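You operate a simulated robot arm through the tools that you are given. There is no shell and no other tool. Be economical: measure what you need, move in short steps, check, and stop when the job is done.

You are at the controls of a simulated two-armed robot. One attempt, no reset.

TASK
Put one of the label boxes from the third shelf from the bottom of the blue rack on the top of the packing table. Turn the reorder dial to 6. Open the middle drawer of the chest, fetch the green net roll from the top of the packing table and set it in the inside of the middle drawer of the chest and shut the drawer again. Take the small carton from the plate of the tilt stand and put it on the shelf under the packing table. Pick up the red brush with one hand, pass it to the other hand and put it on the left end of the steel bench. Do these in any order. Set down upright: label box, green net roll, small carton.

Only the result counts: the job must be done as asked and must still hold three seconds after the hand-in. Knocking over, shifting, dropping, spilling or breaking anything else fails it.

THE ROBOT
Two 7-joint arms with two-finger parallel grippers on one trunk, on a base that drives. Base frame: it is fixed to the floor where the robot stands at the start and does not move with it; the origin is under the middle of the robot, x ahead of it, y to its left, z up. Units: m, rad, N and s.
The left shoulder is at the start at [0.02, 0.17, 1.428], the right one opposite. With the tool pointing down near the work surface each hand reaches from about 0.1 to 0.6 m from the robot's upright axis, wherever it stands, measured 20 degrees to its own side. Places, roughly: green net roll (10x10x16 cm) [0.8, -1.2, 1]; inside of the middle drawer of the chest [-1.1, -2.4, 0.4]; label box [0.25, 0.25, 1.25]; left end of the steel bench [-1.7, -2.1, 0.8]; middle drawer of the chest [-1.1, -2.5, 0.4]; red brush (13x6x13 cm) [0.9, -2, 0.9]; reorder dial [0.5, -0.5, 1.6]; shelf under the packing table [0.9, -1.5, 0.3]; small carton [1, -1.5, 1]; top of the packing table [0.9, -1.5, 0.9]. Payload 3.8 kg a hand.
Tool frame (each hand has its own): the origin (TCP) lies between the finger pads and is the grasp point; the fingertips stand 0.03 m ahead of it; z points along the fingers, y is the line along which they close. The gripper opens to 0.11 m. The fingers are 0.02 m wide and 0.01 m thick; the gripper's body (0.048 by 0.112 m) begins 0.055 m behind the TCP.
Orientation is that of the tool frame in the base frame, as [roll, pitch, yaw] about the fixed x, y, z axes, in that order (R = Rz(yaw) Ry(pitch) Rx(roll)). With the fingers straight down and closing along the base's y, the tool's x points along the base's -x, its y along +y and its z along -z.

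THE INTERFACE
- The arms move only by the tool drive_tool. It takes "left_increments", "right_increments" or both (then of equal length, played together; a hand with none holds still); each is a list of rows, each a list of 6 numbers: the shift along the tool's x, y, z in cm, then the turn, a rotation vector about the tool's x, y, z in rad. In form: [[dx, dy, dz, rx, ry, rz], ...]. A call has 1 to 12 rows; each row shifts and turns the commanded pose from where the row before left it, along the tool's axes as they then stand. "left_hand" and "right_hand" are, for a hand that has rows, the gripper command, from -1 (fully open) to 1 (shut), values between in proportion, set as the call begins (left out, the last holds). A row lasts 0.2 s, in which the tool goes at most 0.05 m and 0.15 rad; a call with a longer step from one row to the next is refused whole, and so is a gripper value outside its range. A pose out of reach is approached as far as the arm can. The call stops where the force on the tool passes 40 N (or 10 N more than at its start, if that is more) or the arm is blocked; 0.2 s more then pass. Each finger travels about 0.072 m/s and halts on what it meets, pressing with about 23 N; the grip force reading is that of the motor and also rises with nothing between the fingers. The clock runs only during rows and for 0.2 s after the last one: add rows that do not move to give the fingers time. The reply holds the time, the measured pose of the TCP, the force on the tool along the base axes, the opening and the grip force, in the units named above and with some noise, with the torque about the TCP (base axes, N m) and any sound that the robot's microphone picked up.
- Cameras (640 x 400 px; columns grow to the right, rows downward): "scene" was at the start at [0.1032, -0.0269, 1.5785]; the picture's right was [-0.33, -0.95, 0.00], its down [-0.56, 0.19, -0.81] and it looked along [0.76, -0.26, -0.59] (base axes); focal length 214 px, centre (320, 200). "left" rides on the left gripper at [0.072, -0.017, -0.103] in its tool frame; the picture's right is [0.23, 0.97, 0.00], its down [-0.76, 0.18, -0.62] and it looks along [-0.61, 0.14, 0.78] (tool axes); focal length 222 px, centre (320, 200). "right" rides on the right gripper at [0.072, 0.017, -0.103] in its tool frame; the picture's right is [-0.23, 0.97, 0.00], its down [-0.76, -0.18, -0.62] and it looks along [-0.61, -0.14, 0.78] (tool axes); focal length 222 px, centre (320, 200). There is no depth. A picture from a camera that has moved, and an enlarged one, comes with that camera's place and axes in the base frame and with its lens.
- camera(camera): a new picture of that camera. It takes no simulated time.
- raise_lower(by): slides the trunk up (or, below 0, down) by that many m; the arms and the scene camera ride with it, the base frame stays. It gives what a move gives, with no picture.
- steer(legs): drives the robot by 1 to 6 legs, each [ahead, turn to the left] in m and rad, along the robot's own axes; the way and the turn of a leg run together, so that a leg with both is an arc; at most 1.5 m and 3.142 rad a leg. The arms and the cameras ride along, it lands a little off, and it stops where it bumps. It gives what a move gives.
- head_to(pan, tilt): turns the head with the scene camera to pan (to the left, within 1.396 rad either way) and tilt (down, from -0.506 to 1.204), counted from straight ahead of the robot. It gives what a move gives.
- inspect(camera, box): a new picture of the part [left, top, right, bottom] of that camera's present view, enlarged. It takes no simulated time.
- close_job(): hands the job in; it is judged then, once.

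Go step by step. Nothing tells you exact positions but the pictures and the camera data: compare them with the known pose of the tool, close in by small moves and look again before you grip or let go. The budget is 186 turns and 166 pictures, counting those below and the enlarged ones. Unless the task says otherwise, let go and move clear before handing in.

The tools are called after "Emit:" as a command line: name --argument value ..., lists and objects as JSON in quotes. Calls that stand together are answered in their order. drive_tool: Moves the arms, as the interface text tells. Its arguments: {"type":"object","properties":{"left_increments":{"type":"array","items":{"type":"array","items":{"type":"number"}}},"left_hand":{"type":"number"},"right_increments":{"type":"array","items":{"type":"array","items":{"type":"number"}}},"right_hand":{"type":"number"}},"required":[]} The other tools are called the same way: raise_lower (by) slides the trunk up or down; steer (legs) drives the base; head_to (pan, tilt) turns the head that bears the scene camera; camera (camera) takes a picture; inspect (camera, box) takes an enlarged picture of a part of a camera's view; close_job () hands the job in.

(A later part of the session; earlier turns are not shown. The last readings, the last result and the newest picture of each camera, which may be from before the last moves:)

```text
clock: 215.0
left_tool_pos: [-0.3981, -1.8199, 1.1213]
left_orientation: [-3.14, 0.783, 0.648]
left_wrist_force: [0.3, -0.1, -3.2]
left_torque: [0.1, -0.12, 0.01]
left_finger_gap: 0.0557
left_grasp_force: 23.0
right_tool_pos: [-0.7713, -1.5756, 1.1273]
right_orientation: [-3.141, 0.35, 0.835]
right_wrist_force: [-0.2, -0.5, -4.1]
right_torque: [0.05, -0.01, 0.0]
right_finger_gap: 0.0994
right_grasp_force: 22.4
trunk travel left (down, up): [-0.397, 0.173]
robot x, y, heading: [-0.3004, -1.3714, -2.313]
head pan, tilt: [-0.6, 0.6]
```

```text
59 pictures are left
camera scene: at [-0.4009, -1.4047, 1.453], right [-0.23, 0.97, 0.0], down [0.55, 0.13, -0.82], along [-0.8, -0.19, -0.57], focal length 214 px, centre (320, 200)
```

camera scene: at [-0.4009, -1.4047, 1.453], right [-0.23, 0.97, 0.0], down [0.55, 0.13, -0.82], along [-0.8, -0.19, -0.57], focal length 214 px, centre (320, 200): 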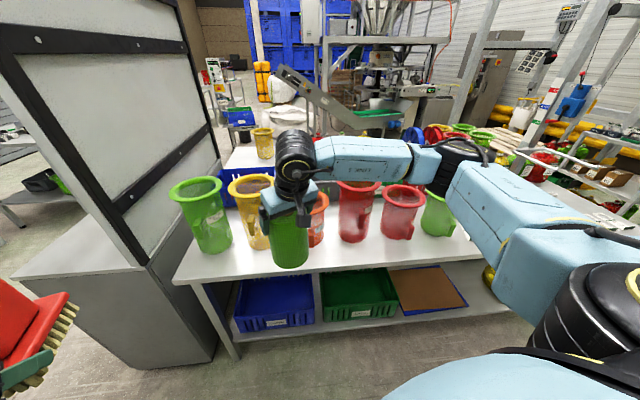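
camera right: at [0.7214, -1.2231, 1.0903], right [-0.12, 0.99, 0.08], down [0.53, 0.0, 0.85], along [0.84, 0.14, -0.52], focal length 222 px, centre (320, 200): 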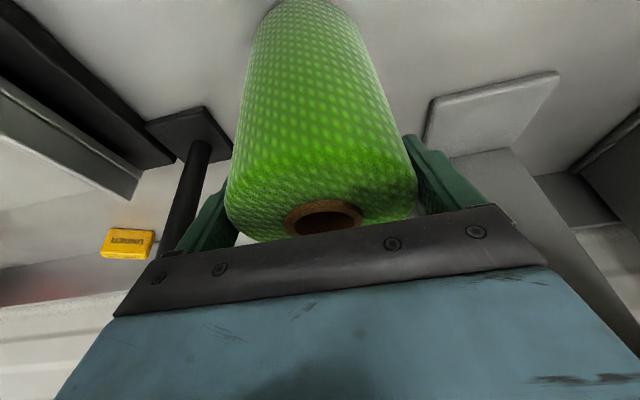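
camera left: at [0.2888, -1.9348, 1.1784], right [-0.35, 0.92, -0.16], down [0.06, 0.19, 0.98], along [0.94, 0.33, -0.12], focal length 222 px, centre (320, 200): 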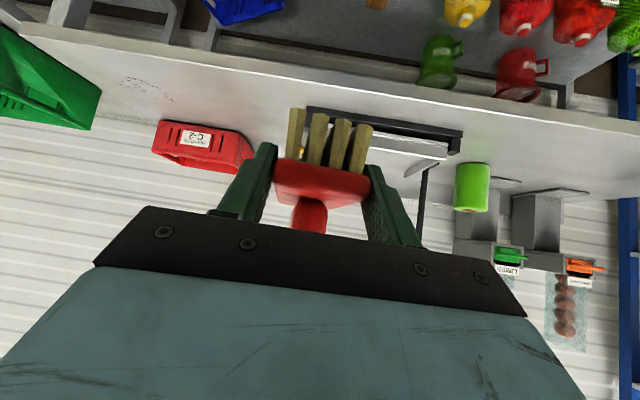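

The steel bench's left end (about (-1.7, -2.1)) should be toward the far end near the single yellow tub. I look in that direction enlarged.

Emit:
head_to --pan -0.2 --tilt 0.4

Emit:
inspect --camera "scene" --box '[200, 100, 440, 300]'

```text
clock: 215.9
left_tool_pos: [-0.3964, -1.8195, 1.1221]
left_orientation: [-3.141, 0.783, 0.647]
left_wrist_force: [0.2, 0.0, -2.4]
left_torque: [0.12, -0.09, 0.0]
left_finger_gap: 0.0557
left_grasp_force: 23.4
right_tool_pos: [-0.7706, -1.5755, 1.1276]
right_orientation: [-3.139, 0.352, 0.832]
right_wrist_force: [0.4, 0.3, -3.5]
right_torque: [-0.01, -0.04, -0.02]
right_finger_gap: 0.0991
right_grasp_force: 22.6
trunk travel left (down, up): [-0.397, 0.173]
robot x, y, heading: [-0.3015, -1.369, -2.313]
head pan, tilt: [-0.201, 0.4]
```

```text
2.00 times, centred on (320, 200) of scene
camera zoom: at [-0.3898, -1.4389, 1.4712], right [-0.59, 0.81, 0.0], down [0.32, 0.23, -0.92], along [-0.74, -0.54, -0.39], focal length 429 px, centre (320, 200)
```

zoom: 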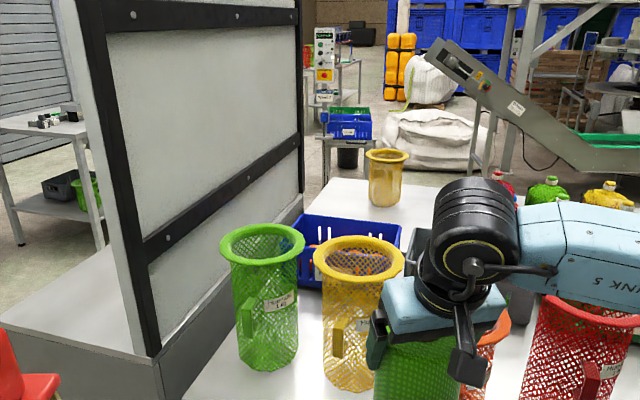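

The chest's drawers must face away to the left, and the bench end lies behind the divider, so I need to go around. I drive along the aisle to the left, past the chest, and look.

Emit:
steer --legs '[[0, 1.08], [0.8, 0], [0.7, 0]]'

Emit:
head_to --pan -1.2 --tilt 0.45

Emit:
camera --camera "scene"

```text
clock: 226.3
left_tool_pos: [0.5454, -3.09, 1.1217]
left_orientation: [3.141, 0.784, 1.734]
left_wrist_force: [0.4, -0.4, -2.0]
left_torque: [0.14, 0.03, 0.0]
left_finger_gap: 0.0558
left_grasp_force: 22.8
right_tool_pos: [0.1554, -3.3066, 1.1272]
right_orientation: [-3.141, 0.35, 1.917]
right_wrist_force: [0.9, 0.1, -4.0]
right_torque: [0.05, 0.02, -0.04]
right_finger_gap: 0.0994
right_grasp_force: 23.1
trunk travel left (down, up): [-0.397, 0.173]
robot x, y, heading: [0.1934, -2.791, -1.227]
head pan, tilt: [-0.201, 0.4]
```

```text
clock: 227.6
left_tool_pos: [0.5461, -3.0912, 1.1213]
left_orientation: [3.141, 0.785, 1.733]
left_wrist_force: [-0.6, -0.7, -3.2]
left_torque: [0.16, 0.01, -0.01]
left_finger_gap: 0.0557
left_grasp_force: 22.7
right_tool_pos: [0.1555, -3.3054, 1.1276]
right_orientation: [3.141, 0.351, 1.919]
right_wrist_force: [-0.8, -1.1, -4.6]
right_torque: [0.01, -0.04, -0.02]
right_finger_gap: 0.0996
right_grasp_force: 22.8
trunk travel left (down, up): [-0.397, 0.173]
robot x, y, heading: [0.1973, -2.7927, -1.224]
head pan, tilt: [-1.201, 0.45]
```

```text
57 pictures are left
camera scene: at [0.1323, -2.8731, 1.4666], right [-0.66, 0.75, 0.0], down [0.33, 0.29, -0.9], along [-0.68, -0.59, -0.44], focal length 214 px, centre (320, 200)
```

scene: 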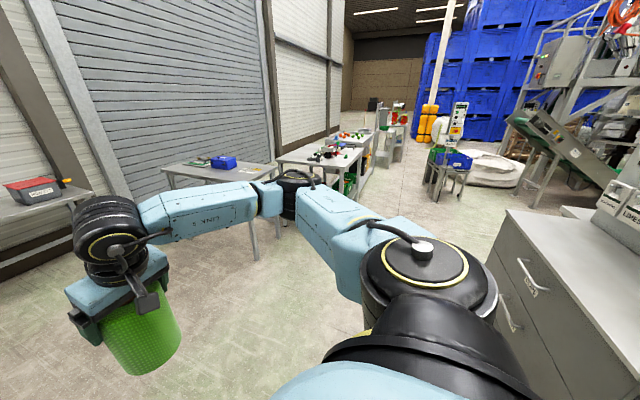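

Now I see the chest's drawer front with handles, facing left of the bench. I drive a bit further out, then along the chest front toward the bench's far end.

Emit:
steer --legs '[[0.2, 0], [0, -1.58], [0.6, 0]]'

Emit:
head_to --pan -0.8 --tilt 0.4

Emit:
camera --camera "scene"

Emit:
head_to --pan 0 --tilt 0.4

Emit:
camera --camera "scene"

```text
clock: 236.1
left_tool_pos: [-0.6088, -3.5174, 1.1212]
left_orientation: [3.14, 0.784, 0.14]
left_wrist_force: [-0.9, 0.3, -2.3]
left_torque: [0.01, -0.11, -0.03]
left_finger_gap: 0.0559
left_grasp_force: 23.5
right_tool_pos: [-0.8167, -3.1223, 1.1259]
right_orientation: [-3.138, 0.35, 0.325]
right_wrist_force: [0.0, -0.1, -4.0]
right_torque: [-0.01, -0.02, -0.01]
right_finger_gap: 0.0994
right_grasp_force: 23.0
trunk travel left (down, up): [-0.397, 0.173]
robot x, y, heading: [-0.3043, -3.1699, -2.815]
head pan, tilt: [-1.201, 0.45]
```

```text
clock: 236.9
left_tool_pos: [-0.6093, -3.5183, 1.1213]
left_orientation: [-3.141, 0.784, 0.142]
left_wrist_force: [-0.5, -0.5, -1.7]
left_torque: [0.01, -0.12, -0.02]
left_finger_gap: 0.0556
left_grasp_force: 23.1
right_tool_pos: [-0.8163, -3.1232, 1.1274]
right_orientation: [-3.141, 0.35, 0.326]
right_wrist_force: [0.4, -0.1, -4.4]
right_torque: [0.04, -0.02, 0.0]
right_finger_gap: 0.0993
right_grasp_force: 22.7
trunk travel left (down, up): [-0.397, 0.173]
robot x, y, heading: [-0.3077, -3.1734, -2.82]
head pan, tilt: [-0.799, 0.4]
```

```text
56 pictures are left
camera scene: at [-0.4084, -3.135, 1.4713], right [0.46, 0.89, 0.0], down [0.35, -0.18, -0.92], along [-0.82, 0.42, -0.39], focal length 214 px, centre (320, 200)
```

scene: 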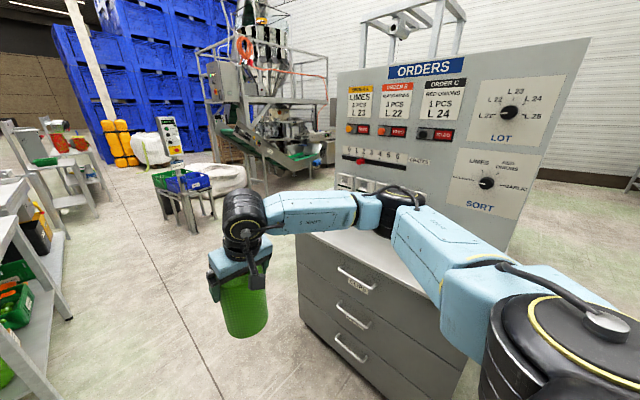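

```text
clock: 238.1
left_tool_pos: [-0.6081, -3.5177, 1.1223]
left_orientation: [-3.14, 0.783, 0.14]
left_wrist_force: [-0.6, -0.2, -2.7]
left_torque: [0.01, -0.12, 0.0]
left_finger_gap: 0.056
left_grasp_force: 22.6
right_tool_pos: [-0.8158, -3.1229, 1.1267]
right_orientation: [-3.14, 0.353, 0.327]
right_wrist_force: [0.2, 0.1, -4.4]
right_torque: [0.0, -0.06, 0.0]
right_finger_gap: 0.0991
right_grasp_force: 22.6
trunk travel left (down, up): [-0.397, 0.173]
robot x, y, heading: [-0.308, -3.1685, -2.821]
head pan, tilt: [0.0, 0.4]
```

```text
55 pictures are left
camera scene: at [-0.4138, -3.2069, 1.4713], right [-0.32, 0.95, 0.0], down [0.37, 0.12, -0.92], along [-0.87, -0.29, -0.39], focal length 214 px, centre (320, 200)
```

scene: 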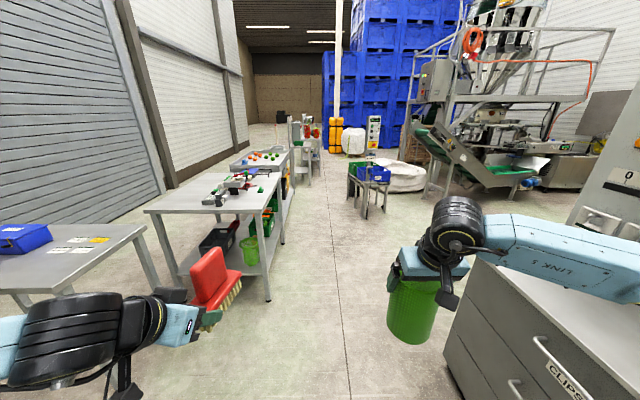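

The chest has three drawers facing this aisle (middle one is ours). I continue along the aisle to get behind the bench, keeping mid-lane.

Emit:
steer --legs '[[0, -0.1], [1.4, 0]]'

Emit:
head_to --pan -1.25 --tilt 0.45

Emit:
camera --camera "scene"

```text
clock: 245.6
left_tool_pos: [-1.9926, -3.81, 1.1212]
left_orientation: [-3.141, 0.784, 0.056]
left_wrist_force: [-0.6, -1.1, -2.9]
left_torque: [0.01, -0.17, -0.03]
left_finger_gap: 0.0557
left_grasp_force: 22.9
right_tool_pos: [-2.1647, -3.3984, 1.1267]
right_orientation: [-3.14, 0.352, 0.242]
right_wrist_force: [-0.3, -0.4, -3.6]
right_torque: [0.0, -0.03, -0.03]
right_finger_gap: 0.0995
right_grasp_force: 23.0
trunk travel left (down, up): [-0.397, 0.173]
robot x, y, heading: [-1.6614, -3.4899, -2.905]
head pan, tilt: [0.0, 0.4]
```

```text
clock: 247.0
left_tool_pos: [-1.9932, -3.8095, 1.1214]
left_orientation: [-3.141, 0.785, 0.057]
left_wrist_force: [-0.4, 1.0, -2.3]
left_torque: [0.01, -0.16, 0.02]
left_finger_gap: 0.0558
left_grasp_force: 22.4
right_tool_pos: [-2.1662, -3.3979, 1.1276]
right_orientation: [-3.139, 0.351, 0.241]
right_wrist_force: [-0.4, 0.4, -4.0]
right_torque: [0.0, 0.0, 0.01]
right_finger_gap: 0.099
right_grasp_force: 23.1
trunk travel left (down, up): [-0.397, 0.173]
robot x, y, heading: [-1.6603, -3.4907, -2.903]
head pan, tilt: [-1.25, 0.45]
```

```text
54 pictures are left
camera scene: at [-1.731, -3.4171, 1.4666], right [0.85, 0.53, 0.0], down [0.23, -0.37, -0.9], along [-0.48, 0.76, -0.44], focal length 214 px, centre (320, 200)
```

scene: 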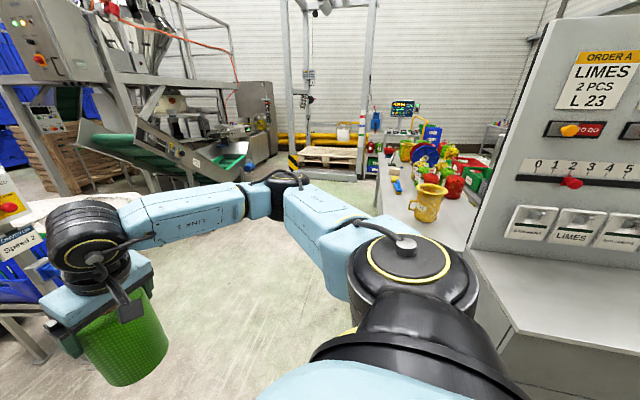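

The bench's left end (with the yellow tub) is reachable from the open floor behind it. I check the floor ahead and to the right before driving there.

Emit:
head_to --pan -0.55 --tilt 0.5

Emit:
camera --camera "scene"

```text
clock: 248.1
left_tool_pos: [-1.9927, -3.8099, 1.1212]
left_orientation: [-3.141, 0.784, 0.055]
left_wrist_force: [-0.3, 0.6, -3.2]
left_torque: [0.02, -0.17, 0.03]
left_finger_gap: 0.056
left_grasp_force: 23.1
right_tool_pos: [-2.1655, -3.3974, 1.127]
right_orientation: [-3.139, 0.35, 0.24]
right_wrist_force: [0.5, 0.0, -4.4]
right_torque: [-0.01, -0.02, 0.02]
right_finger_gap: 0.0991
right_grasp_force: 22.5
trunk travel left (down, up): [-0.397, 0.173]
robot x, y, heading: [-1.6591, -3.4925, -2.904]
head pan, tilt: [-0.55, 0.499]
```

```text
53 pictures are left
camera scene: at [-1.7687, -3.467, 1.4621], right [0.31, 0.95, 0.0], down [0.46, -0.15, -0.88], along [-0.84, 0.27, -0.48], focal length 214 px, centre (320, 200)
```

scene: 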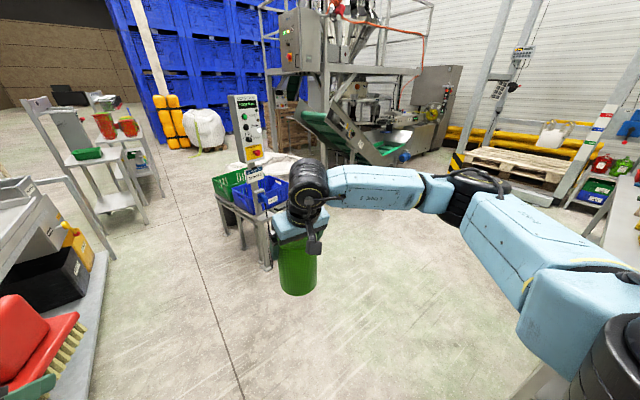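

The floor there is free. I turn right, drive diagonally to behind the bench's left end, and face it.

Emit:
steer --legs '[[0, -1.1], [1.45, 0], [0, -1.945]]'

Emit:
head_to --pan 0.1 --tilt 0.5

Emit:
camera --camera "scene"

```text
clock: 262.7
left_tool_pos: [-2.2865, -2.0605, 1.1205]
left_orientation: [3.141, 0.784, -3.02]
left_wrist_force: [-1.1, 0.3, -2.5]
left_torque: [-0.01, 0.15, 0.02]
left_finger_gap: 0.0558
left_grasp_force: 23.2
right_tool_pos: [-2.0878, -2.4593, 1.1273]
right_orientation: [-3.14, 0.351, -2.837]
right_wrist_force: [0.0, -0.7, -3.8]
right_torque: [-0.02, 0.01, 0.01]
right_finger_gap: 0.0994
right_grasp_force: 23.1
trunk travel left (down, up): [-0.397, 0.173]
robot x, y, heading: [-2.5974, -2.4015, 0.306]
head pan, tilt: [-0.55, 0.499]
```

```text
clock: 263.8
left_tool_pos: [-2.2867, -2.0605, 1.1226]
left_orientation: [3.142, 0.784, -3.019]
left_wrist_force: [0.2, -0.6, -1.6]
left_torque: [0.01, 0.16, -0.01]
left_finger_gap: 0.0559
left_grasp_force: 23.2
right_tool_pos: [-2.0879, -2.4585, 1.1278]
right_orientation: [-3.14, 0.351, -2.836]
right_wrist_force: [0.5, 0.3, -4.1]
right_torque: [-0.02, 0.02, -0.03]
right_finger_gap: 0.0992
right_grasp_force: 23.4
trunk travel left (down, up): [-0.397, 0.173]
robot x, y, heading: [-2.5995, -2.3979, 0.305]
head pan, tilt: [0.099, 0.499]
```

```text
52 pictures are left
camera scene: at [-2.493, -2.3554, 1.4621], right [0.39, -0.92, 0.0], down [-0.44, -0.19, -0.88], along [0.81, 0.34, -0.48], focal length 214 px, centre (320, 200)
```

scene: 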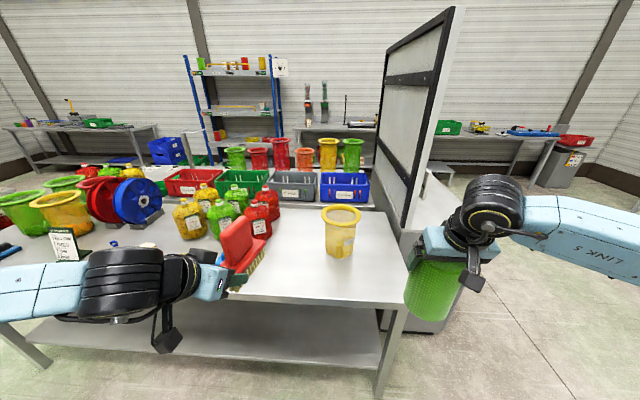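

The steel bench's end with the yellow tub is right ahead, and the spot left-front of the tub is free. I move 0.12 m closer and bring the brush over that spot, lowering most of the way.

Emit:
steer --legs '[[0.12, 0]]'

Emit:
drive_tool --left_increments '[[-2.86, -2.25, 2.85, 0, 0, 0], [-2.86, -2.25, 2.85, 0, 0, 0], [-2.86, -2.25, 2.85, 0, 0, 0], [-2.86, -2.25, 2.85, 0, 0, 0], [3.18, 0, 3.19, 0, 0, 0], [3.18, 0, 3.19, 0, 0, 0], [3.18, 0, 3.19, 0, 0, 0], [2.1, 0, 2.1, 0, 0, 0], [0, 0, 0, 0, 0, 0]]'

Emit:
camera --camera "scene"

Emit:
camera --camera "left"

```text
clock: 265.0
left_tool_pos: [-2.1719, -2.0242, 1.12]
left_orientation: [3.141, 0.783, -3.019]
left_wrist_force: [0.6, 0.9, -2.1]
left_torque: [-0.03, 0.2, 0.0]
left_finger_gap: 0.056
left_grasp_force: 23.5
right_tool_pos: [-1.9736, -2.4226, 1.1265]
right_orientation: [-3.138, 0.348, -2.835]
right_wrist_force: [1.1, 0.8, -4.4]
right_torque: [0.0, 0.01, 0.02]
right_finger_gap: 0.0992
right_grasp_force: 23.1
trunk travel left (down, up): [-0.397, 0.173]
robot x, y, heading: [-2.4828, -2.3633, 0.303]
head pan, tilt: [0.099, 0.499]
```

```text
clock: 267.0
left_tool_pos: [-2.0029, -2.0938, 0.9559]
left_orientation: [3.14, 0.785, -3.021]
left_wrist_force: [0.7, 0.4, -1.6]
left_torque: [-0.03, 0.13, -0.03]
left_finger_gap: 0.0558
left_grasp_force: 23.1
right_tool_pos: [-1.9744, -2.4235, 1.1279]
right_orientation: [-3.138, 0.35, -2.834]
right_wrist_force: [0.4, 0.1, -3.9]
right_torque: [-0.03, 0.05, 0.01]
right_finger_gap: 0.0994
right_grasp_force: 23.6
trunk travel left (down, up): [-0.397, 0.173]
robot x, y, heading: [-2.4827, -2.3665, 0.304]
head pan, tilt: [0.099, 0.499]
```

```text
51 pictures are left
camera scene: at [-2.3798, -2.3197, 1.4622], right [0.39, -0.92, 0.0], down [-0.44, -0.19, -0.88], along [0.81, 0.35, -0.48], focal length 214 px, centre (320, 200)
```

scene: 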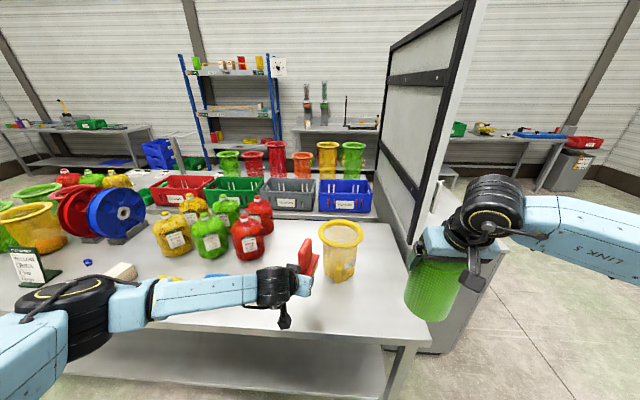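

```text
50 pictures are left
camera left: at [-2.1248, -2.126, 0.9787], right [-0.28, 0.95, -0.16], down [0.08, 0.19, 0.98], along [0.96, 0.26, -0.13], focal length 222 px, centre (320, 200)
```

left: 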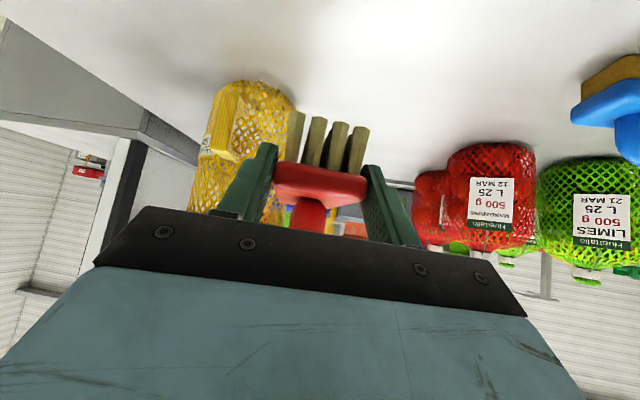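

The brush hangs left-front of the tub with a few cm clearance. I shift 2 cm further left and lower toward the surface.

Emit:
drive_tool --left_increments '[[0.7, 2, -0.7, 0, 0, 0], [1.06, 0, 1.06, 0, 0, 0], [1.06, 0, 1.06, 0, 0, 0], [1.06, 0, 1.06, 0, 0, 0], [0, 0, 0, 0, 0, 0]]'

Emit:
drive_tool --left_increments '[[0.4, 0, 0.4, 0, 0, 0], [0.4, 0, 0.4, 0, 0, 0], [0.4, 0, 0.4, 0, 0, 0], [0, 0, 0, 0, 0, 0]]'

Emit:
camera --camera "left"

```text
clock: 268.2
left_tool_pos: [-2.0142, -2.0717, 0.9114]
left_orientation: [-3.141, 0.783, -3.018]
left_wrist_force: [0.1, 0.5, -1.9]
left_torque: [-0.05, 0.14, -0.03]
left_finger_gap: 0.056
left_grasp_force: 22.8
right_tool_pos: [-1.9748, -2.4223, 1.1272]
right_orientation: [-3.139, 0.352, -2.835]
right_wrist_force: [-0.3, 0.2, -5.1]
right_torque: [-0.04, 0.0, -0.02]
right_finger_gap: 0.0993
right_grasp_force: 23.0
trunk travel left (down, up): [-0.397, 0.173]
robot x, y, heading: [-2.4849, -2.3623, 0.31]
head pan, tilt: [0.099, 0.499]
```

```text
clock: 269.2
left_tool_pos: [-2.0136, -2.0734, 0.9105]
left_orientation: [-3.141, 0.782, -3.019]
left_wrist_force: [0.0, -0.5, -2.9]
left_torque: [0.0, 0.16, -0.03]
left_finger_gap: 0.0561
left_grasp_force: 23.2
left hand out of reach, approached as far as the arm can: row 1, 2, 3
right_tool_pos: [-1.9741, -2.4227, 1.1284]
right_orientation: [-3.14, 0.352, -2.835]
right_wrist_force: [0.6, 0.3, -3.8]
right_torque: [-0.05, -0.01, 0.01]
right_finger_gap: 0.0991
right_grasp_force: 23.0
trunk travel left (down, up): [-0.397, 0.173]
robot x, y, heading: [-2.4845, -2.3621, 0.302]
head pan, tilt: [0.099, 0.499]
```

```text
49 pictures are left
camera left: at [-2.1358, -2.1051, 0.9333], right [-0.28, 0.95, -0.16], down [0.08, 0.19, 0.98], along [0.96, 0.26, -0.13], focal length 222 px, centre (320, 200)
```

left: 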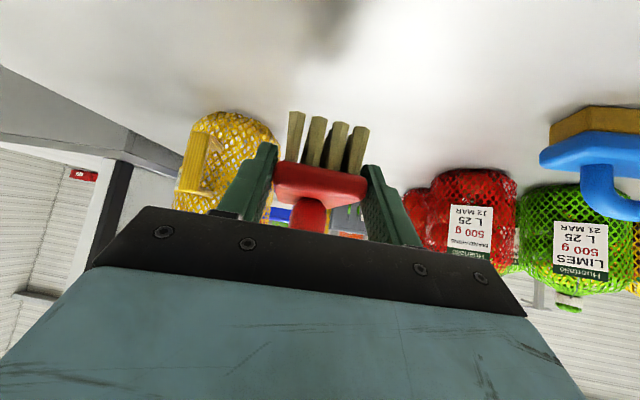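

The arm is at a joint limit, so I use the trunk to lower the brush the last centimetres.

Emit:
raise_lower --by -0.03

Emit:
raise_lower --by -0.015

Emit:
camera --camera "left"

```text
clock: 270.0
left_tool_pos: [-2.0136, -2.0731, 0.8811]
left_orientation: [-3.141, 0.784, -3.021]
left_wrist_force: [0.7, -0.5, -1.8]
left_torque: [0.0, 0.17, -0.03]
left_finger_gap: 0.0556
left_grasp_force: 23.1
right_tool_pos: [-1.9752, -2.424, 1.0977]
right_orientation: [-3.14, 0.352, -2.834]
right_wrist_force: [-0.2, -0.5, -4.5]
right_torque: [0.0, 0.03, -0.03]
right_finger_gap: 0.0992
right_grasp_force: 23.4
trunk travel left (down, up): [-0.367, 0.203]
robot x, y, heading: [-2.4815, -2.3632, 0.305]
head pan, tilt: [0.099, 0.499]
```

```text
clock: 270.6
left_tool_pos: [-2.0129, -2.0729, 0.8659]
left_orientation: [-3.141, 0.782, -3.019]
left_wrist_force: [0.2, 0.4, -3.0]
left_torque: [0.01, 0.13, 0.0]
left_finger_gap: 0.0561
left_grasp_force: 23.5
right_tool_pos: [-1.9738, -2.4224, 1.0818]
right_orientation: [-3.139, 0.35, -2.834]
right_wrist_force: [-0.3, -0.1, -3.9]
right_torque: [0.0, -0.01, -0.02]
right_finger_gap: 0.0991
right_grasp_force: 22.5
trunk travel left (down, up): [-0.352, 0.218]
robot x, y, heading: [-2.484, -2.3622, 0.307]
head pan, tilt: [0.099, 0.499]
```

```text
48 pictures are left
camera left: at [-2.136, -2.1051, 0.8883], right [-0.28, 0.95, -0.16], down [0.08, 0.19, 0.98], along [0.96, 0.26, -0.13], focal length 222 px, centre (320, 200)
```

left: 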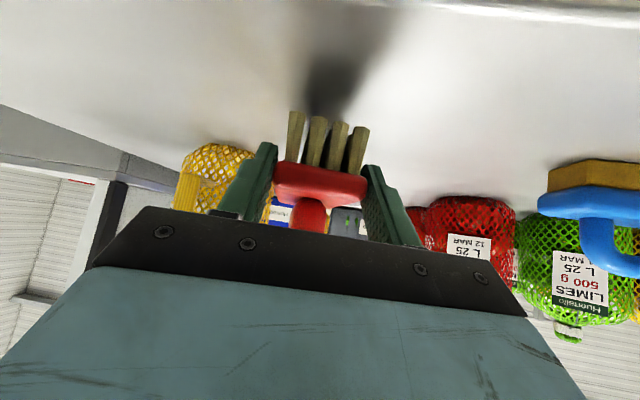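

Emit:
raise_lower --by -0.012

Emit:
raise_lower --by -0.008

Emit:
camera --camera "left"

```text
clock: 271.2
left_tool_pos: [-2.0145, -2.0733, 0.8548]
left_orientation: [3.141, 0.782, -3.019]
left_wrist_force: [0.3, -0.2, -2.1]
left_torque: [-0.03, 0.15, 0.01]
left_finger_gap: 0.0559
left_grasp_force: 23.1
right_tool_pos: [-1.9743, -2.4235, 1.0701]
right_orientation: [-3.141, 0.352, -2.834]
right_wrist_force: [-1.1, -0.2, -3.6]
right_torque: [-0.01, 0.04, 0.03]
right_finger_gap: 0.0992
right_grasp_force: 23.5
trunk travel left (down, up): [-0.34, 0.23]
robot x, y, heading: [-2.4863, -2.3634, 0.303]
head pan, tilt: [0.099, 0.499]
```

```text
clock: 271.8
left_tool_pos: [-2.0139, -2.0732, 0.8462]
left_orientation: [3.142, 0.783, -3.02]
left_wrist_force: [1.4, -0.2, -2.2]
left_torque: [0.0, 0.16, 0.0]
left_finger_gap: 0.056
left_grasp_force: 22.9
right_tool_pos: [-1.974, -2.424, 1.062]
right_orientation: [-3.14, 0.352, -2.835]
right_wrist_force: [0.2, 0.7, -3.9]
right_torque: [-0.01, 0.0, 0.02]
right_finger_gap: 0.0991
right_grasp_force: 22.7
trunk travel left (down, up): [-0.332, 0.238]
robot x, y, heading: [-2.4843, -2.3633, 0.31]
head pan, tilt: [0.099, 0.499]
```

```text
47 pictures are left
camera left: at [-2.1359, -2.1051, 0.8683], right [-0.28, 0.95, -0.16], down [0.08, 0.19, 0.98], along [0.96, 0.26, -0.13], focal length 222 px, centre (320, 200)
```

left: 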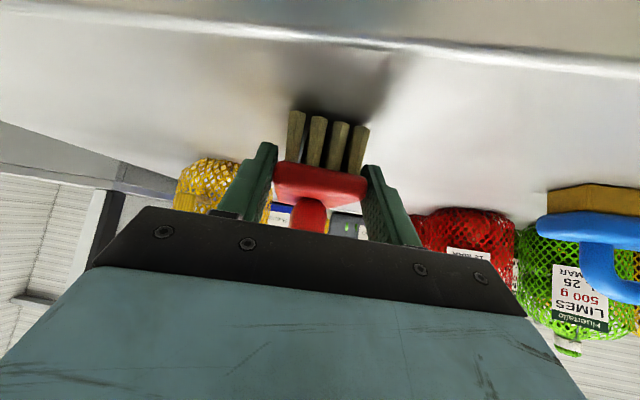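

Emit:
raise_lower --by -0.006

Emit:
raise_lower --by -0.006

```text
clock: 272.3
left_tool_pos: [-2.0129, -2.0726, 0.8424]
left_orientation: [3.14, 0.787, -3.02]
left_wrist_force: [-0.7, -0.8, 8.8]
left_torque: [0.26, -0.58, 0.08]
left_finger_gap: 0.0557
left_grasp_force: 22.7
right_tool_pos: [-1.9743, -2.4236, 1.0573]
right_orientation: [-3.139, 0.351, -2.834]
right_wrist_force: [-0.2, 0.0, -3.2]
right_torque: [-0.02, 0.03, -0.01]
right_finger_gap: 0.0992
right_grasp_force: 22.9
trunk travel left (down, up): [-0.326, 0.244]
robot x, y, heading: [-2.4838, -2.3646, 0.303]
head pan, tilt: [0.099, 0.499]
```

```text
clock: 272.9
left_tool_pos: [-2.0125, -2.0726, 0.8357]
left_orientation: [3.141, 0.787, -3.019]
left_wrist_force: [1.9, 0.0, 16.7]
left_torque: [0.1, -0.32, 0.17]
left_finger_gap: 0.0558
left_grasp_force: 23.2
right_tool_pos: [-1.9756, -2.4236, 1.0502]
right_orientation: [-3.139, 0.35, -2.834]
right_wrist_force: [-0.6, -1.5, -3.6]
right_torque: [-0.03, 0.04, -0.02]
right_finger_gap: 0.0993
right_grasp_force: 23.2
trunk travel left (down, up): [-0.32, 0.25]
robot x, y, heading: [-2.4829, -2.3625, 0.3]
head pan, tilt: [0.099, 0.499]
```

Brush is on the bench. I open the left hand and withdraw along the tool axis.

Emit:
drive_tool --left_increments '[[0, 0, 0, 0, 0, 0], [0, 0, 0, 0, 0, 0], [0, 0, 0, 0, 0, 0], [0, 0, -2, 0, 0, 0], [0, 0, -3, 0, 0, 0], [0, 0, -3, 0, 0, 0]]' --left_hand -1

Emit:
camera --camera "left"

Emit:
camera --camera "scene"

```text
clock: 274.3
left_tool_pos: [-2.0688, -2.0804, 0.8913]
left_orientation: [3.14, 0.785, -3.019]
left_wrist_force: [0.1, 0.2, 0.0]
left_torque: [0.02, 0.01, -0.02]
left_finger_gap: 0.1098
left_grasp_force: 0.0
right_tool_pos: [-1.9756, -2.4236, 1.0511]
right_orientation: [-3.139, 0.35, -2.834]
right_wrist_force: [0.4, -1.0, -3.3]
right_torque: [-0.02, 0.0, -0.05]
right_finger_gap: 0.0991
right_grasp_force: 23.5
trunk travel left (down, up): [-0.32, 0.25]
robot x, y, heading: [-2.4795, -2.3632, 0.303]
head pan, tilt: [0.099, 0.499]
```

```text
46 pictures are left
camera left: at [-2.1924, -2.1117, 0.9129], right [-0.28, 0.95, -0.16], down [0.08, 0.19, 0.98], along [0.96, 0.26, -0.13], focal length 222 px, centre (320, 200)
```

left: 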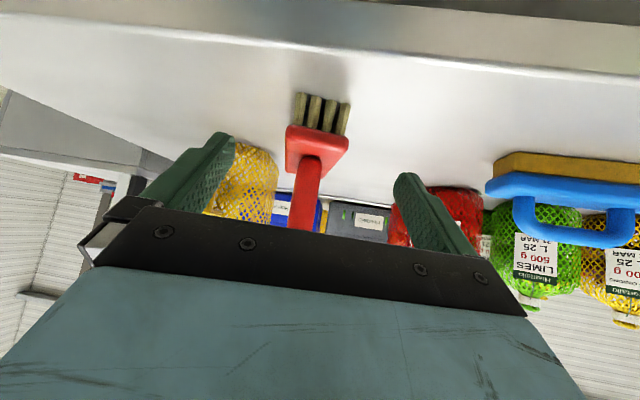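

```text
45 pictures are left
camera scene: at [-2.3804, -2.3198, 1.3852], right [0.39, -0.92, 0.0], down [-0.44, -0.19, -0.88], along [0.81, 0.35, -0.48], focal length 214 px, centre (320, 200)
```

scene: 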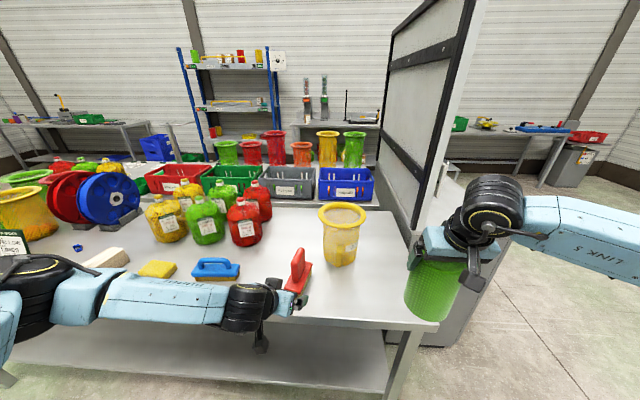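

The brush stands on the left end of the steel bench. Now I back out and return along the aisle toward the chest front.

Emit:
steer --legs '[[-0.35, 0], [0, 1.92], [-0.8, 0], [-0.8, 0]]'

Emit:
steer --legs '[[0, -1.89]]'

Emit:
head_to --pan 0.2 --tilt 0.5

Emit:
camera --camera "scene"

```text
clock: 288.9
left_tool_pos: [-2.2806, -3.4518, 0.8912]
left_orientation: [3.141, 0.781, -1.124]
left_wrist_force: [0.5, 0.2, -1.0]
left_torque: [-0.01, 0.01, 0.02]
left_finger_gap: 0.1098
left_grasp_force: 0.0
right_tool_pos: [-1.9852, -3.2525, 1.0504]
right_orientation: [-3.14, 0.35, -0.939]
right_wrist_force: [-0.2, 0.2, -3.0]
right_torque: [-0.02, -0.01, 0.0]
right_finger_gap: 0.0992
right_grasp_force: 23.3
trunk travel left (down, up): [-0.32, 0.25]
robot x, y, heading: [-1.8773, -3.7558, 2.198]
head pan, tilt: [0.099, 0.499]
```

```text
clock: 293.8
left_tool_pos: [-1.4627, -3.4725, 0.8903]
left_orientation: [3.141, 0.783, -3.023]
left_wrist_force: [-0.8, -0.5, -0.5]
left_torque: [-0.03, -0.03, -0.02]
left_finger_gap: 0.1101
left_grasp_force: 0.1
right_tool_pos: [-1.3702, -3.8169, 1.0501]
right_orientation: [-3.141, 0.35, -2.84]
right_wrist_force: [-0.3, 0.7, -2.8]
right_torque: [0.0, 0.01, -0.03]
right_finger_gap: 0.0991
right_grasp_force: 23.0
trunk travel left (down, up): [-0.32, 0.25]
robot x, y, heading: [-1.882, -3.7545, 0.297]
head pan, tilt: [0.099, 0.499]
```

```text
clock: 294.5
left_tool_pos: [-1.4639, -3.4709, 0.8905]
left_orientation: [-3.141, 0.781, -3.025]
left_wrist_force: [-0.4, 0.6, -0.8]
left_torque: [-0.01, 0.01, -0.01]
left_finger_gap: 0.11
left_grasp_force: 0.0
right_tool_pos: [-1.3715, -3.8159, 1.0499]
right_orientation: [-3.138, 0.349, -2.841]
right_wrist_force: [0.2, 0.4, -3.8]
right_torque: [-0.05, 0.0, -0.01]
right_finger_gap: 0.0993
right_grasp_force: 23.2
trunk travel left (down, up): [-0.32, 0.25]
robot x, y, heading: [-1.8779, -3.7521, 0.3]
head pan, tilt: [0.201, 0.499]
```

```text
44 pictures are left
camera scene: at [-1.7794, -3.702, 1.3852], right [0.48, -0.88, 0.0], down [-0.42, -0.23, -0.88], along [0.77, 0.42, -0.48], focal length 214 px, centre (320, 200)
```

scene: 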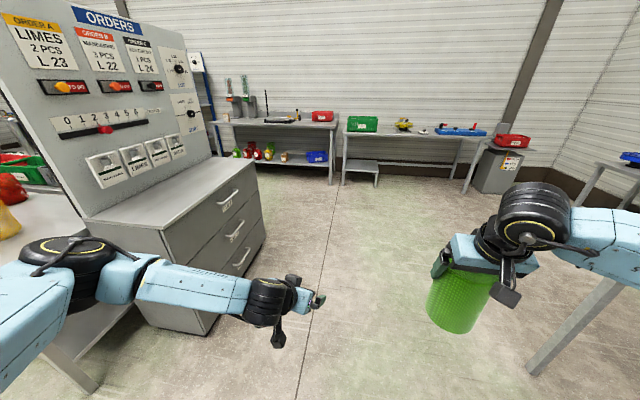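

The chest front spans about 0.93 m with three bar handles in its middle. I raise the trunk a little for clearance, drive alongside to its middle, and turn to face it.

Emit:
raise_lower --by 0.12

Emit:
steer --legs '[[0, 0.06], [1.17, 0], [0, 1.54]]'

Emit:
head_to --pan 0 --tilt 0.7

Emit:
camera --camera "scene"

```text
clock: 296.0
left_tool_pos: [-1.4641, -3.4706, 1.0093]
left_orientation: [3.14, 0.782, -3.026]
left_wrist_force: [-0.2, -0.2, 0.5]
left_torque: [0.01, 0.05, 0.04]
left_finger_gap: 0.1098
left_grasp_force: 0.0
right_tool_pos: [-1.3708, -3.817, 1.1692]
right_orientation: [-3.14, 0.349, -2.84]
right_wrist_force: [-0.3, -0.3, -3.9]
right_torque: [-0.04, 0.05, -0.02]
right_finger_gap: 0.0993
right_grasp_force: 23.3
trunk travel left (down, up): [-0.44, 0.13]
robot x, y, heading: [-1.8792, -3.7529, 0.304]
head pan, tilt: [0.201, 0.499]
```

```text
clock: 306.1
left_tool_pos: [-1.0786, -2.9414, 1.0105]
left_orientation: [3.141, 0.782, -1.447]
left_wrist_force: [0.5, 0.0, -0.2]
left_torque: [0.0, -0.06, 0.01]
left_finger_gap: 0.11
left_grasp_force: 0.0
right_tool_pos: [-0.7351, -2.845, 1.1704]
right_orientation: [-3.141, 0.348, -1.263]
right_wrist_force: [-0.1, 0.4, -3.2]
right_torque: [-0.05, -0.01, 0.02]
right_finger_gap: 0.0991
right_grasp_force: 22.6
trunk travel left (down, up): [-0.44, 0.13]
robot x, y, heading: [-0.7978, -3.355, 1.878]
head pan, tilt: [0.201, 0.499]
```

```text
clock: 306.8
left_tool_pos: [-1.0778, -2.9409, 1.0103]
left_orientation: [3.14, 0.783, -1.447]
left_wrist_force: [0.3, 0.0, 0.2]
left_torque: [0.01, 0.01, 0.0]
left_finger_gap: 0.11
left_grasp_force: 0.1
right_tool_pos: [-0.7353, -2.8456, 1.1697]
right_orientation: [3.141, 0.348, -1.263]
right_wrist_force: [0.7, -0.6, -4.0]
right_torque: [-0.03, 0.0, 0.0]
right_finger_gap: 0.0993
right_grasp_force: 22.9
trunk travel left (down, up): [-0.44, 0.13]
robot x, y, heading: [-0.7902, -3.3539, 1.875]
head pan, tilt: [0.0, 0.7]
```

```text
43 pictures are left
camera scene: at [-0.8262, -3.2516, 1.4875], right [0.95, 0.3, 0.0], down [0.19, -0.61, -0.77], along [-0.23, 0.73, -0.64], focal length 214 px, centre (320, 200)
```

scene: 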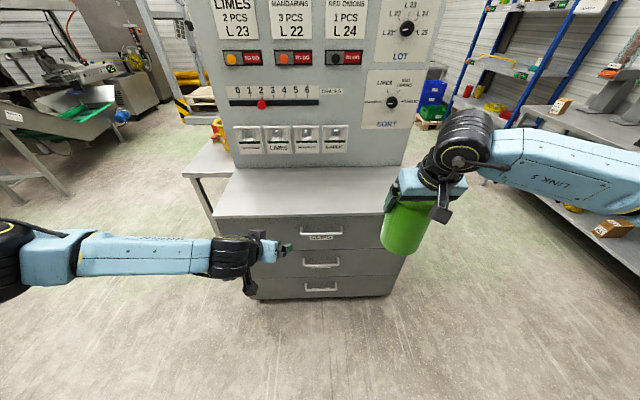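

I'm squarely before the chest; the middle handle is at about z 0.52. I lower the trunk and turn the left hand to point forward with the fingers closing vertically.

Emit:
raise_lower --by -0.35

Emit:
drive_tool --left_increments '[[0, 0, 0, -0.075, 0, -0.075], [0, 0, 0, -0.075, 0, -0.075], [0, 0, 0, 0, -0.131, 0], [0, 0, 0, 0, -0.131, 0], [0, 0, 0, 0, -0.131, 0], [0, 0, 0, 0, -0.131, 0], [0, 0, 0, 0, -0.131, 0], [0, 0, 0, 0, -0.132, 0]]'

Emit:
drive_tool --left_increments '[[0, 0, 0, 0, 0, -0.143], [0, 0, 0, 0, 0, -0.143], [0, 0, 0, 0, 0, -0.143], [0, 0, 0, 0, 0, -0.143], [0, 0, 0, 0, 0, -0.143], [0, 0, 0, 0, 0, -0.143], [0, 0, 0, 0, 0, -0.143], [0, 0, 0, 0, 0, -0.143], [0, 0, 0, 0, 0, -0.143], [0, 0, 0, 0, 0, -0.143], [0, 0, 0, 0, 0, -0.141]]'

Emit:
camera --camera "scene"

Emit:
camera --camera "left"

```text
clock: 310.2
left_tool_pos: [-1.0777, -2.9421, 0.6605]
left_orientation: [3.141, 0.783, -1.446]
left_wrist_force: [0.5, 0.4, -0.7]
left_torque: [0.0, 0.01, -0.03]
left_finger_gap: 0.1096
left_grasp_force: 0.1
right_tool_pos: [-0.7355, -2.8457, 0.8204]
right_orientation: [-3.139, 0.35, -1.263]
right_wrist_force: [0.3, 1.1, -3.8]
right_torque: [-0.04, 0.0, 0.0]
right_finger_gap: 0.099
right_grasp_force: 23.0
trunk travel left (down, up): [-0.09, 0.48]
robot x, y, heading: [-0.7928, -3.3534, 1.877]
head pan, tilt: [0.0, 0.7]
```

```text
clock: 312.0
left_tool_pos: [-0.9522, -2.9091, 0.7502]
left_orientation: [3.036, 1.565, -1.331]
left_wrist_force: [0.5, 0.6, 0.0]
left_torque: [0.02, -0.02, -0.01]
left_finger_gap: 0.11
left_grasp_force: 0.0
left hand out of reach, approached as far as the arm can: row 3, 4, 5, 6, 7, 8
right_tool_pos: [-0.7342, -2.8452, 0.8196]
right_orientation: [-3.141, 0.348, -1.262]
right_wrist_force: [-0.2, -0.4, -4.1]
right_torque: [-0.04, -0.02, -0.05]
right_finger_gap: 0.0991
right_grasp_force: 23.1
trunk travel left (down, up): [-0.09, 0.48]
robot x, y, heading: [-0.7962, -3.3532, 1.875]
head pan, tilt: [0.0, 0.7]
```

```text
clock: 314.4
left_tool_pos: [-0.9506, -2.9105, 0.7523]
left_orientation: [-1.575, -0.005, 0.34]
left_wrist_force: [-0.5, 0.0, 0.2]
left_torque: [-0.01, -0.01, -0.02]
left_finger_gap: 0.11
left_grasp_force: 0.1
right_tool_pos: [-0.7354, -2.8453, 0.8201]
right_orientation: [-3.141, 0.349, -1.261]
right_wrist_force: [-0.4, 0.5, -2.5]
right_torque: [-0.04, -0.01, 0.01]
right_finger_gap: 0.0989
right_grasp_force: 23.4
trunk travel left (down, up): [-0.09, 0.48]
robot x, y, heading: [-0.7904, -3.3553, 1.881]
head pan, tilt: [0.0, 0.7]
```

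```text
42 pictures are left
camera scene: at [-0.8262, -3.2517, 1.1374], right [0.95, 0.3, 0.0], down [0.19, -0.61, -0.76], along [-0.23, 0.73, -0.64], focal length 214 px, centre (320, 200)
```

scene: 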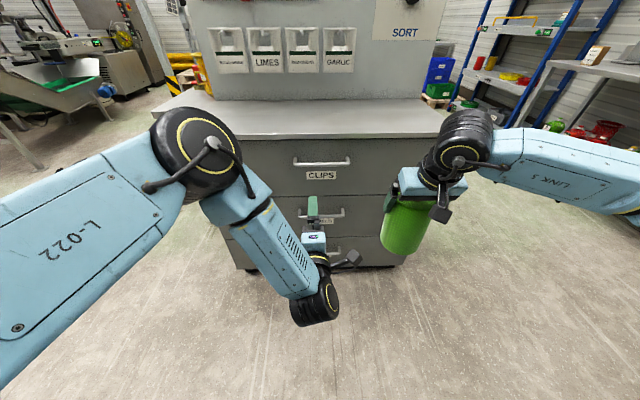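

```text
41 pictures are left
camera left: at [-0.8488, -2.9842, 0.7695], right [0.22, 0.07, -0.97], down [-0.51, -0.84, -0.18], along [-0.83, 0.53, -0.15], focal length 222 px, centre (320, 200)
```

left: 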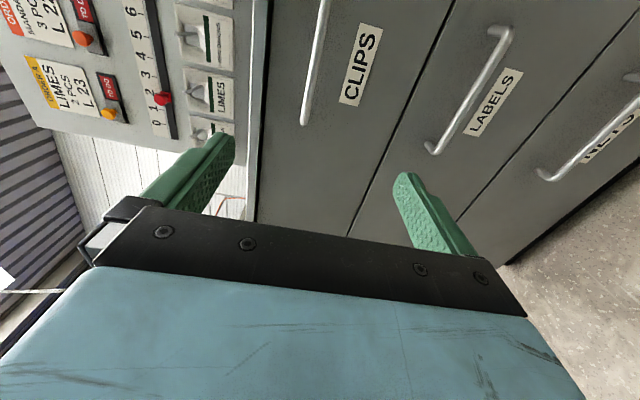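

The middle drawer is the one labelled LABELS; its bar handle is at about (-0.993, -2.664, 0.543). I bring the left hand level with it, stopping 8 cm short.

Emit:
drive_tool --left_increments '[[0.8, 4.18, 0, 0, 0, 0], [0.8, 4.18, 0, 0, 0, 0], [0.8, 4.18, 0, 0, 0, 0], [0.8, 4.18, 0, 0, 0, 0], [0.8, 4.18, 0, 0, 0, 0], [0, 0, 4, 0, 0, 0], [0, 0, 4, 0, 0, 0], [0, 0, 4, 0, 0, 0], [0, 0, 4, 0, 0, 0]]'

Emit:
camera --camera "left"

Emit:
inspect --camera "scene" --box '[240, 120, 420, 290]'

```text
clock: 316.6
left_tool_pos: [-0.8972, -2.7618, 0.7133]
left_orientation: [-1.583, 0.013, 0.347]
left_wrist_force: [-0.4, -1.3, -1.7]
left_torque: [0.19, 0.23, -0.29]
left_finger_gap: 0.1099
left_grasp_force: 0.0
left hand out of reach, approached as far as the arm can: row 1, 2, 3, 4, 5, 6, 7, 8, 9
right_tool_pos: [-0.7308, -2.8407, 0.8225]
right_orientation: [-3.13, 0.357, -1.271]
right_wrist_force: [0.8, 2.4, -1.6]
right_torque: [0.04, -0.08, -0.05]
right_finger_gap: 0.0997
right_grasp_force: 22.6
trunk travel left (down, up): [-0.09, 0.48]
robot x, y, heading: [-0.7932, -3.3571, 1.879]
head pan, tilt: [0.0, 0.7]
stopped in row 9 (left hand): the force on the tool passed its limit at 42 N (the readings are from after the stop); the commanded pose is now the measured one
```

```text
40 pictures are left
camera left: at [-0.7943, -2.8345, 0.7307], right [0.21, 0.06, -0.98], down [-0.51, -0.85, -0.16], along [-0.84, 0.53, -0.14], focal length 222 px, centre (320, 200)
```

left: 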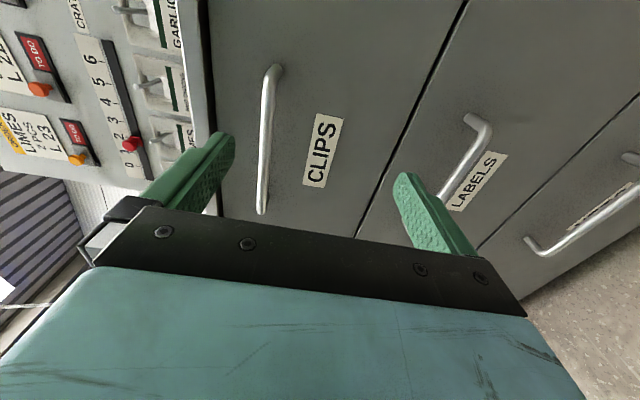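

```text
2.35 times, centred on (330, 205) of scene
camera zoom: at [-0.8262, -3.2516, 1.1374], right [0.95, 0.3, 0.0], down [0.19, -0.61, -0.76], along [-0.23, 0.73, -0.64], focal length 505 px, centre (296, 188)
```

zoom: 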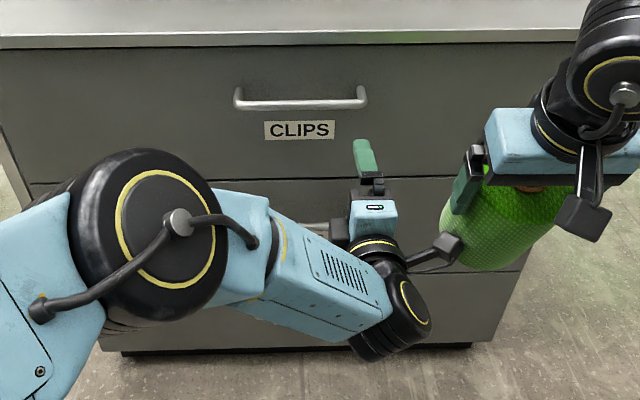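

The left hand's camera bumped the roll held by the right hand, and the pose was at its reach limit. I move the right hand up and aside first, then check the roll's grip.

Emit:
drive_tool --right_increments '[[-0.4, -3.4, -1, 0, 0, 0], [-1.17, -3.4, -3.19, 0, 0, 0], [-1.17, -3.4, -3.19, 0, 0, 0], [-1.17, -3.4, -3.19, 0, 0, 0]]'

Emit:
camera --camera "right"

Emit:
camera --camera "scene"

```text
clock: 317.6
left_tool_pos: [-0.898, -2.7619, 0.7132]
left_orientation: [-1.583, 0.012, 0.348]
left_wrist_force: [-0.3, -0.5, 0.4]
left_torque: [0.03, 0.01, 0.0]
left_finger_gap: 0.1099
left_grasp_force: 0.1
right_tool_pos: [-0.6005, -2.802, 0.9378]
right_orientation: [-3.134, 0.357, -1.27]
right_wrist_force: [-0.5, -0.2, -3.3]
right_torque: [-0.13, -0.02, 0.03]
right_finger_gap: 0.0988
right_grasp_force: 22.6
trunk travel left (down, up): [-0.09, 0.48]
robot x, y, heading: [-0.7935, -3.3552, 1.874]
head pan, tilt: [0.0, 0.7]
```

```text
38 pictures are left
camera right: at [-0.586, -2.9058, 1.0092], right [-0.99, -0.08, 0.07], down [0.02, 0.52, 0.85], along [-0.11, 0.85, -0.52], focal length 222 px, centre (320, 200)
```

right: 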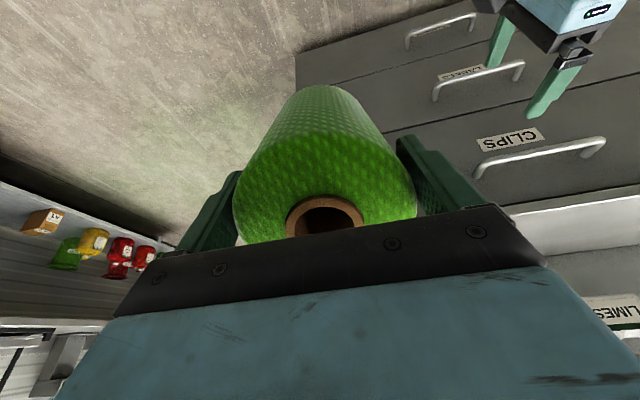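

```text
37 pictures are left
camera scene: at [-0.8259, -3.2517, 1.1375], right [0.95, 0.3, 0.0], down [0.19, -0.61, -0.76], along [-0.23, 0.73, -0.64], focal length 214 px, centre (320, 200)
```

scene: 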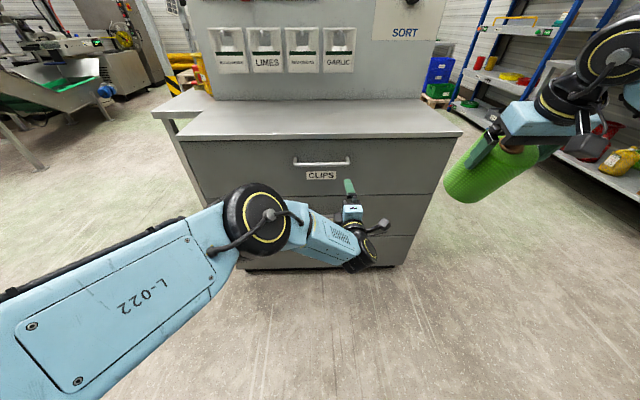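

The roll got pushed about 0.57 rad forward in the grip. I tilt the right hand back to bring it upright, and shift the robot 0.19 m to the right so the handle lies on the left arm's side.

Emit:
drive_tool --right_increments '[[0, 0, 0, 0, 0.1425, 0], [0, 0, 0, 0, 0.1425, 0], [0, 0, 0, 0, 0.1425, 0], [0, 0, 0, 0, 0.1425, 0]]' --left_increments '[[0, -3, -3, 0, 0, 0], [0, 0, -4, 0, 0, 0], [0, 0, 0, 0, 0, 0], [0, 0, 0, 0, 0, 0]]'

Emit:
steer --legs '[[-0.2, 0], [0, -1.54], [0.19, 0], [0, 1.57], [0.22, 0]]'

Emit:
raise_lower --by -0.08

Emit:
head_to --pan 0 --tilt 0.6

Emit:
camera --camera "scene"

```text
clock: 318.6
left_tool_pos: [-0.8714, -2.827, 0.745]
left_orientation: [-1.581, 0.014, 0.348]
left_wrist_force: [-0.3, -0.3, 0.6]
left_torque: [0.02, 0.01, -0.02]
left_finger_gap: 0.1101
left_grasp_force: 0.1
right_tool_pos: [-0.6025, -2.802, 0.9381]
right_orientation: [-3.13, -0.211, -1.275]
right_wrist_force: [0.4, -0.5, -3.9]
right_torque: [-0.01, -0.01, -0.01]
right_finger_gap: 0.0989
right_grasp_force: 22.4
trunk travel left (down, up): [-0.09, 0.48]
robot x, y, heading: [-0.7974, -3.3578, 1.877]
head pan, tilt: [0.0, 0.7]
```

```text
clock: 330.2
left_tool_pos: [-0.6904, -2.748, 0.7451]
left_orientation: [-1.581, 0.013, 0.343]
left_wrist_force: [0.7, 0.6, -0.2]
left_torque: [0.02, -0.01, 0.01]
left_finger_gap: 0.1099
left_grasp_force: 0.1
right_tool_pos: [-0.4199, -2.7248, 0.9371]
right_orientation: [-3.13, -0.211, -1.284]
right_wrist_force: [0.6, -0.3, -3.6]
right_torque: [-0.03, 0.03, 0.03]
right_finger_gap: 0.0987
right_grasp_force: 23.4
trunk travel left (down, up): [-0.09, 0.48]
robot x, y, heading: [-0.6147, -3.282, 1.869]
head pan, tilt: [0.0, 0.7]
```

```text
clock: 331.4
left_tool_pos: [-0.6891, -2.7484, 0.6641]
left_orientation: [-1.583, 0.012, 0.343]
left_wrist_force: [-0.3, -0.6, -0.4]
left_torque: [-0.02, 0.0, 0.02]
left_finger_gap: 0.1102
left_grasp_force: 0.1
right_tool_pos: [-0.4196, -2.7262, 0.8565]
right_orientation: [-3.131, -0.208, -1.285]
right_wrist_force: [-0.4, 0.1, -3.5]
right_torque: [0.0, -0.01, -0.01]
right_finger_gap: 0.0987
right_grasp_force: 22.8
trunk travel left (down, up): [-0.01, 0.56]
robot x, y, heading: [-0.6097, -3.2783, 1.873]
head pan, tilt: [0.0, 0.7]
```

```text
clock: 332.1
left_tool_pos: [-0.6885, -2.7483, 0.6641]
left_orientation: [-1.583, 0.014, 0.343]
left_wrist_force: [0.6, 0.1, -0.8]
left_torque: [0.01, 0.02, -0.02]
left_finger_gap: 0.11
left_grasp_force: 0.0
right_tool_pos: [-0.4186, -2.724, 0.8568]
right_orientation: [-3.132, -0.211, -1.283]
right_wrist_force: [-0.1, 0.3, -2.9]
right_torque: [0.01, -0.01, -0.03]
right_finger_gap: 0.0985
right_grasp_force: 22.8
trunk travel left (down, up): [-0.01, 0.56]
robot x, y, heading: [-0.6139, -3.2752, 1.872]
head pan, tilt: [0.0, 0.6]
```

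```text
36 pictures are left
camera scene: at [-0.6473, -3.1701, 1.0661], right [0.96, 0.3, 0.0], down [0.17, -0.54, -0.82], along [-0.24, 0.79, -0.57], focal length 214 px, centre (320, 200)
```

scene: 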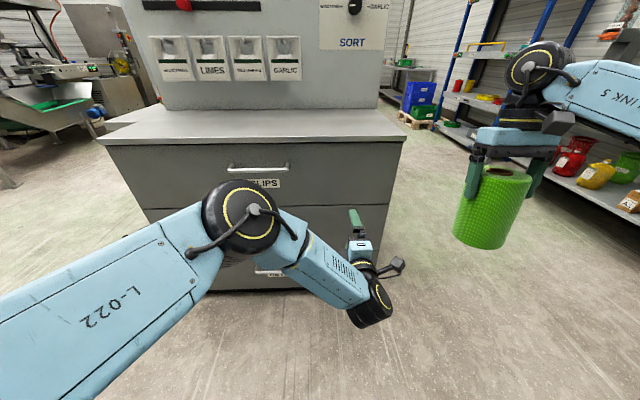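

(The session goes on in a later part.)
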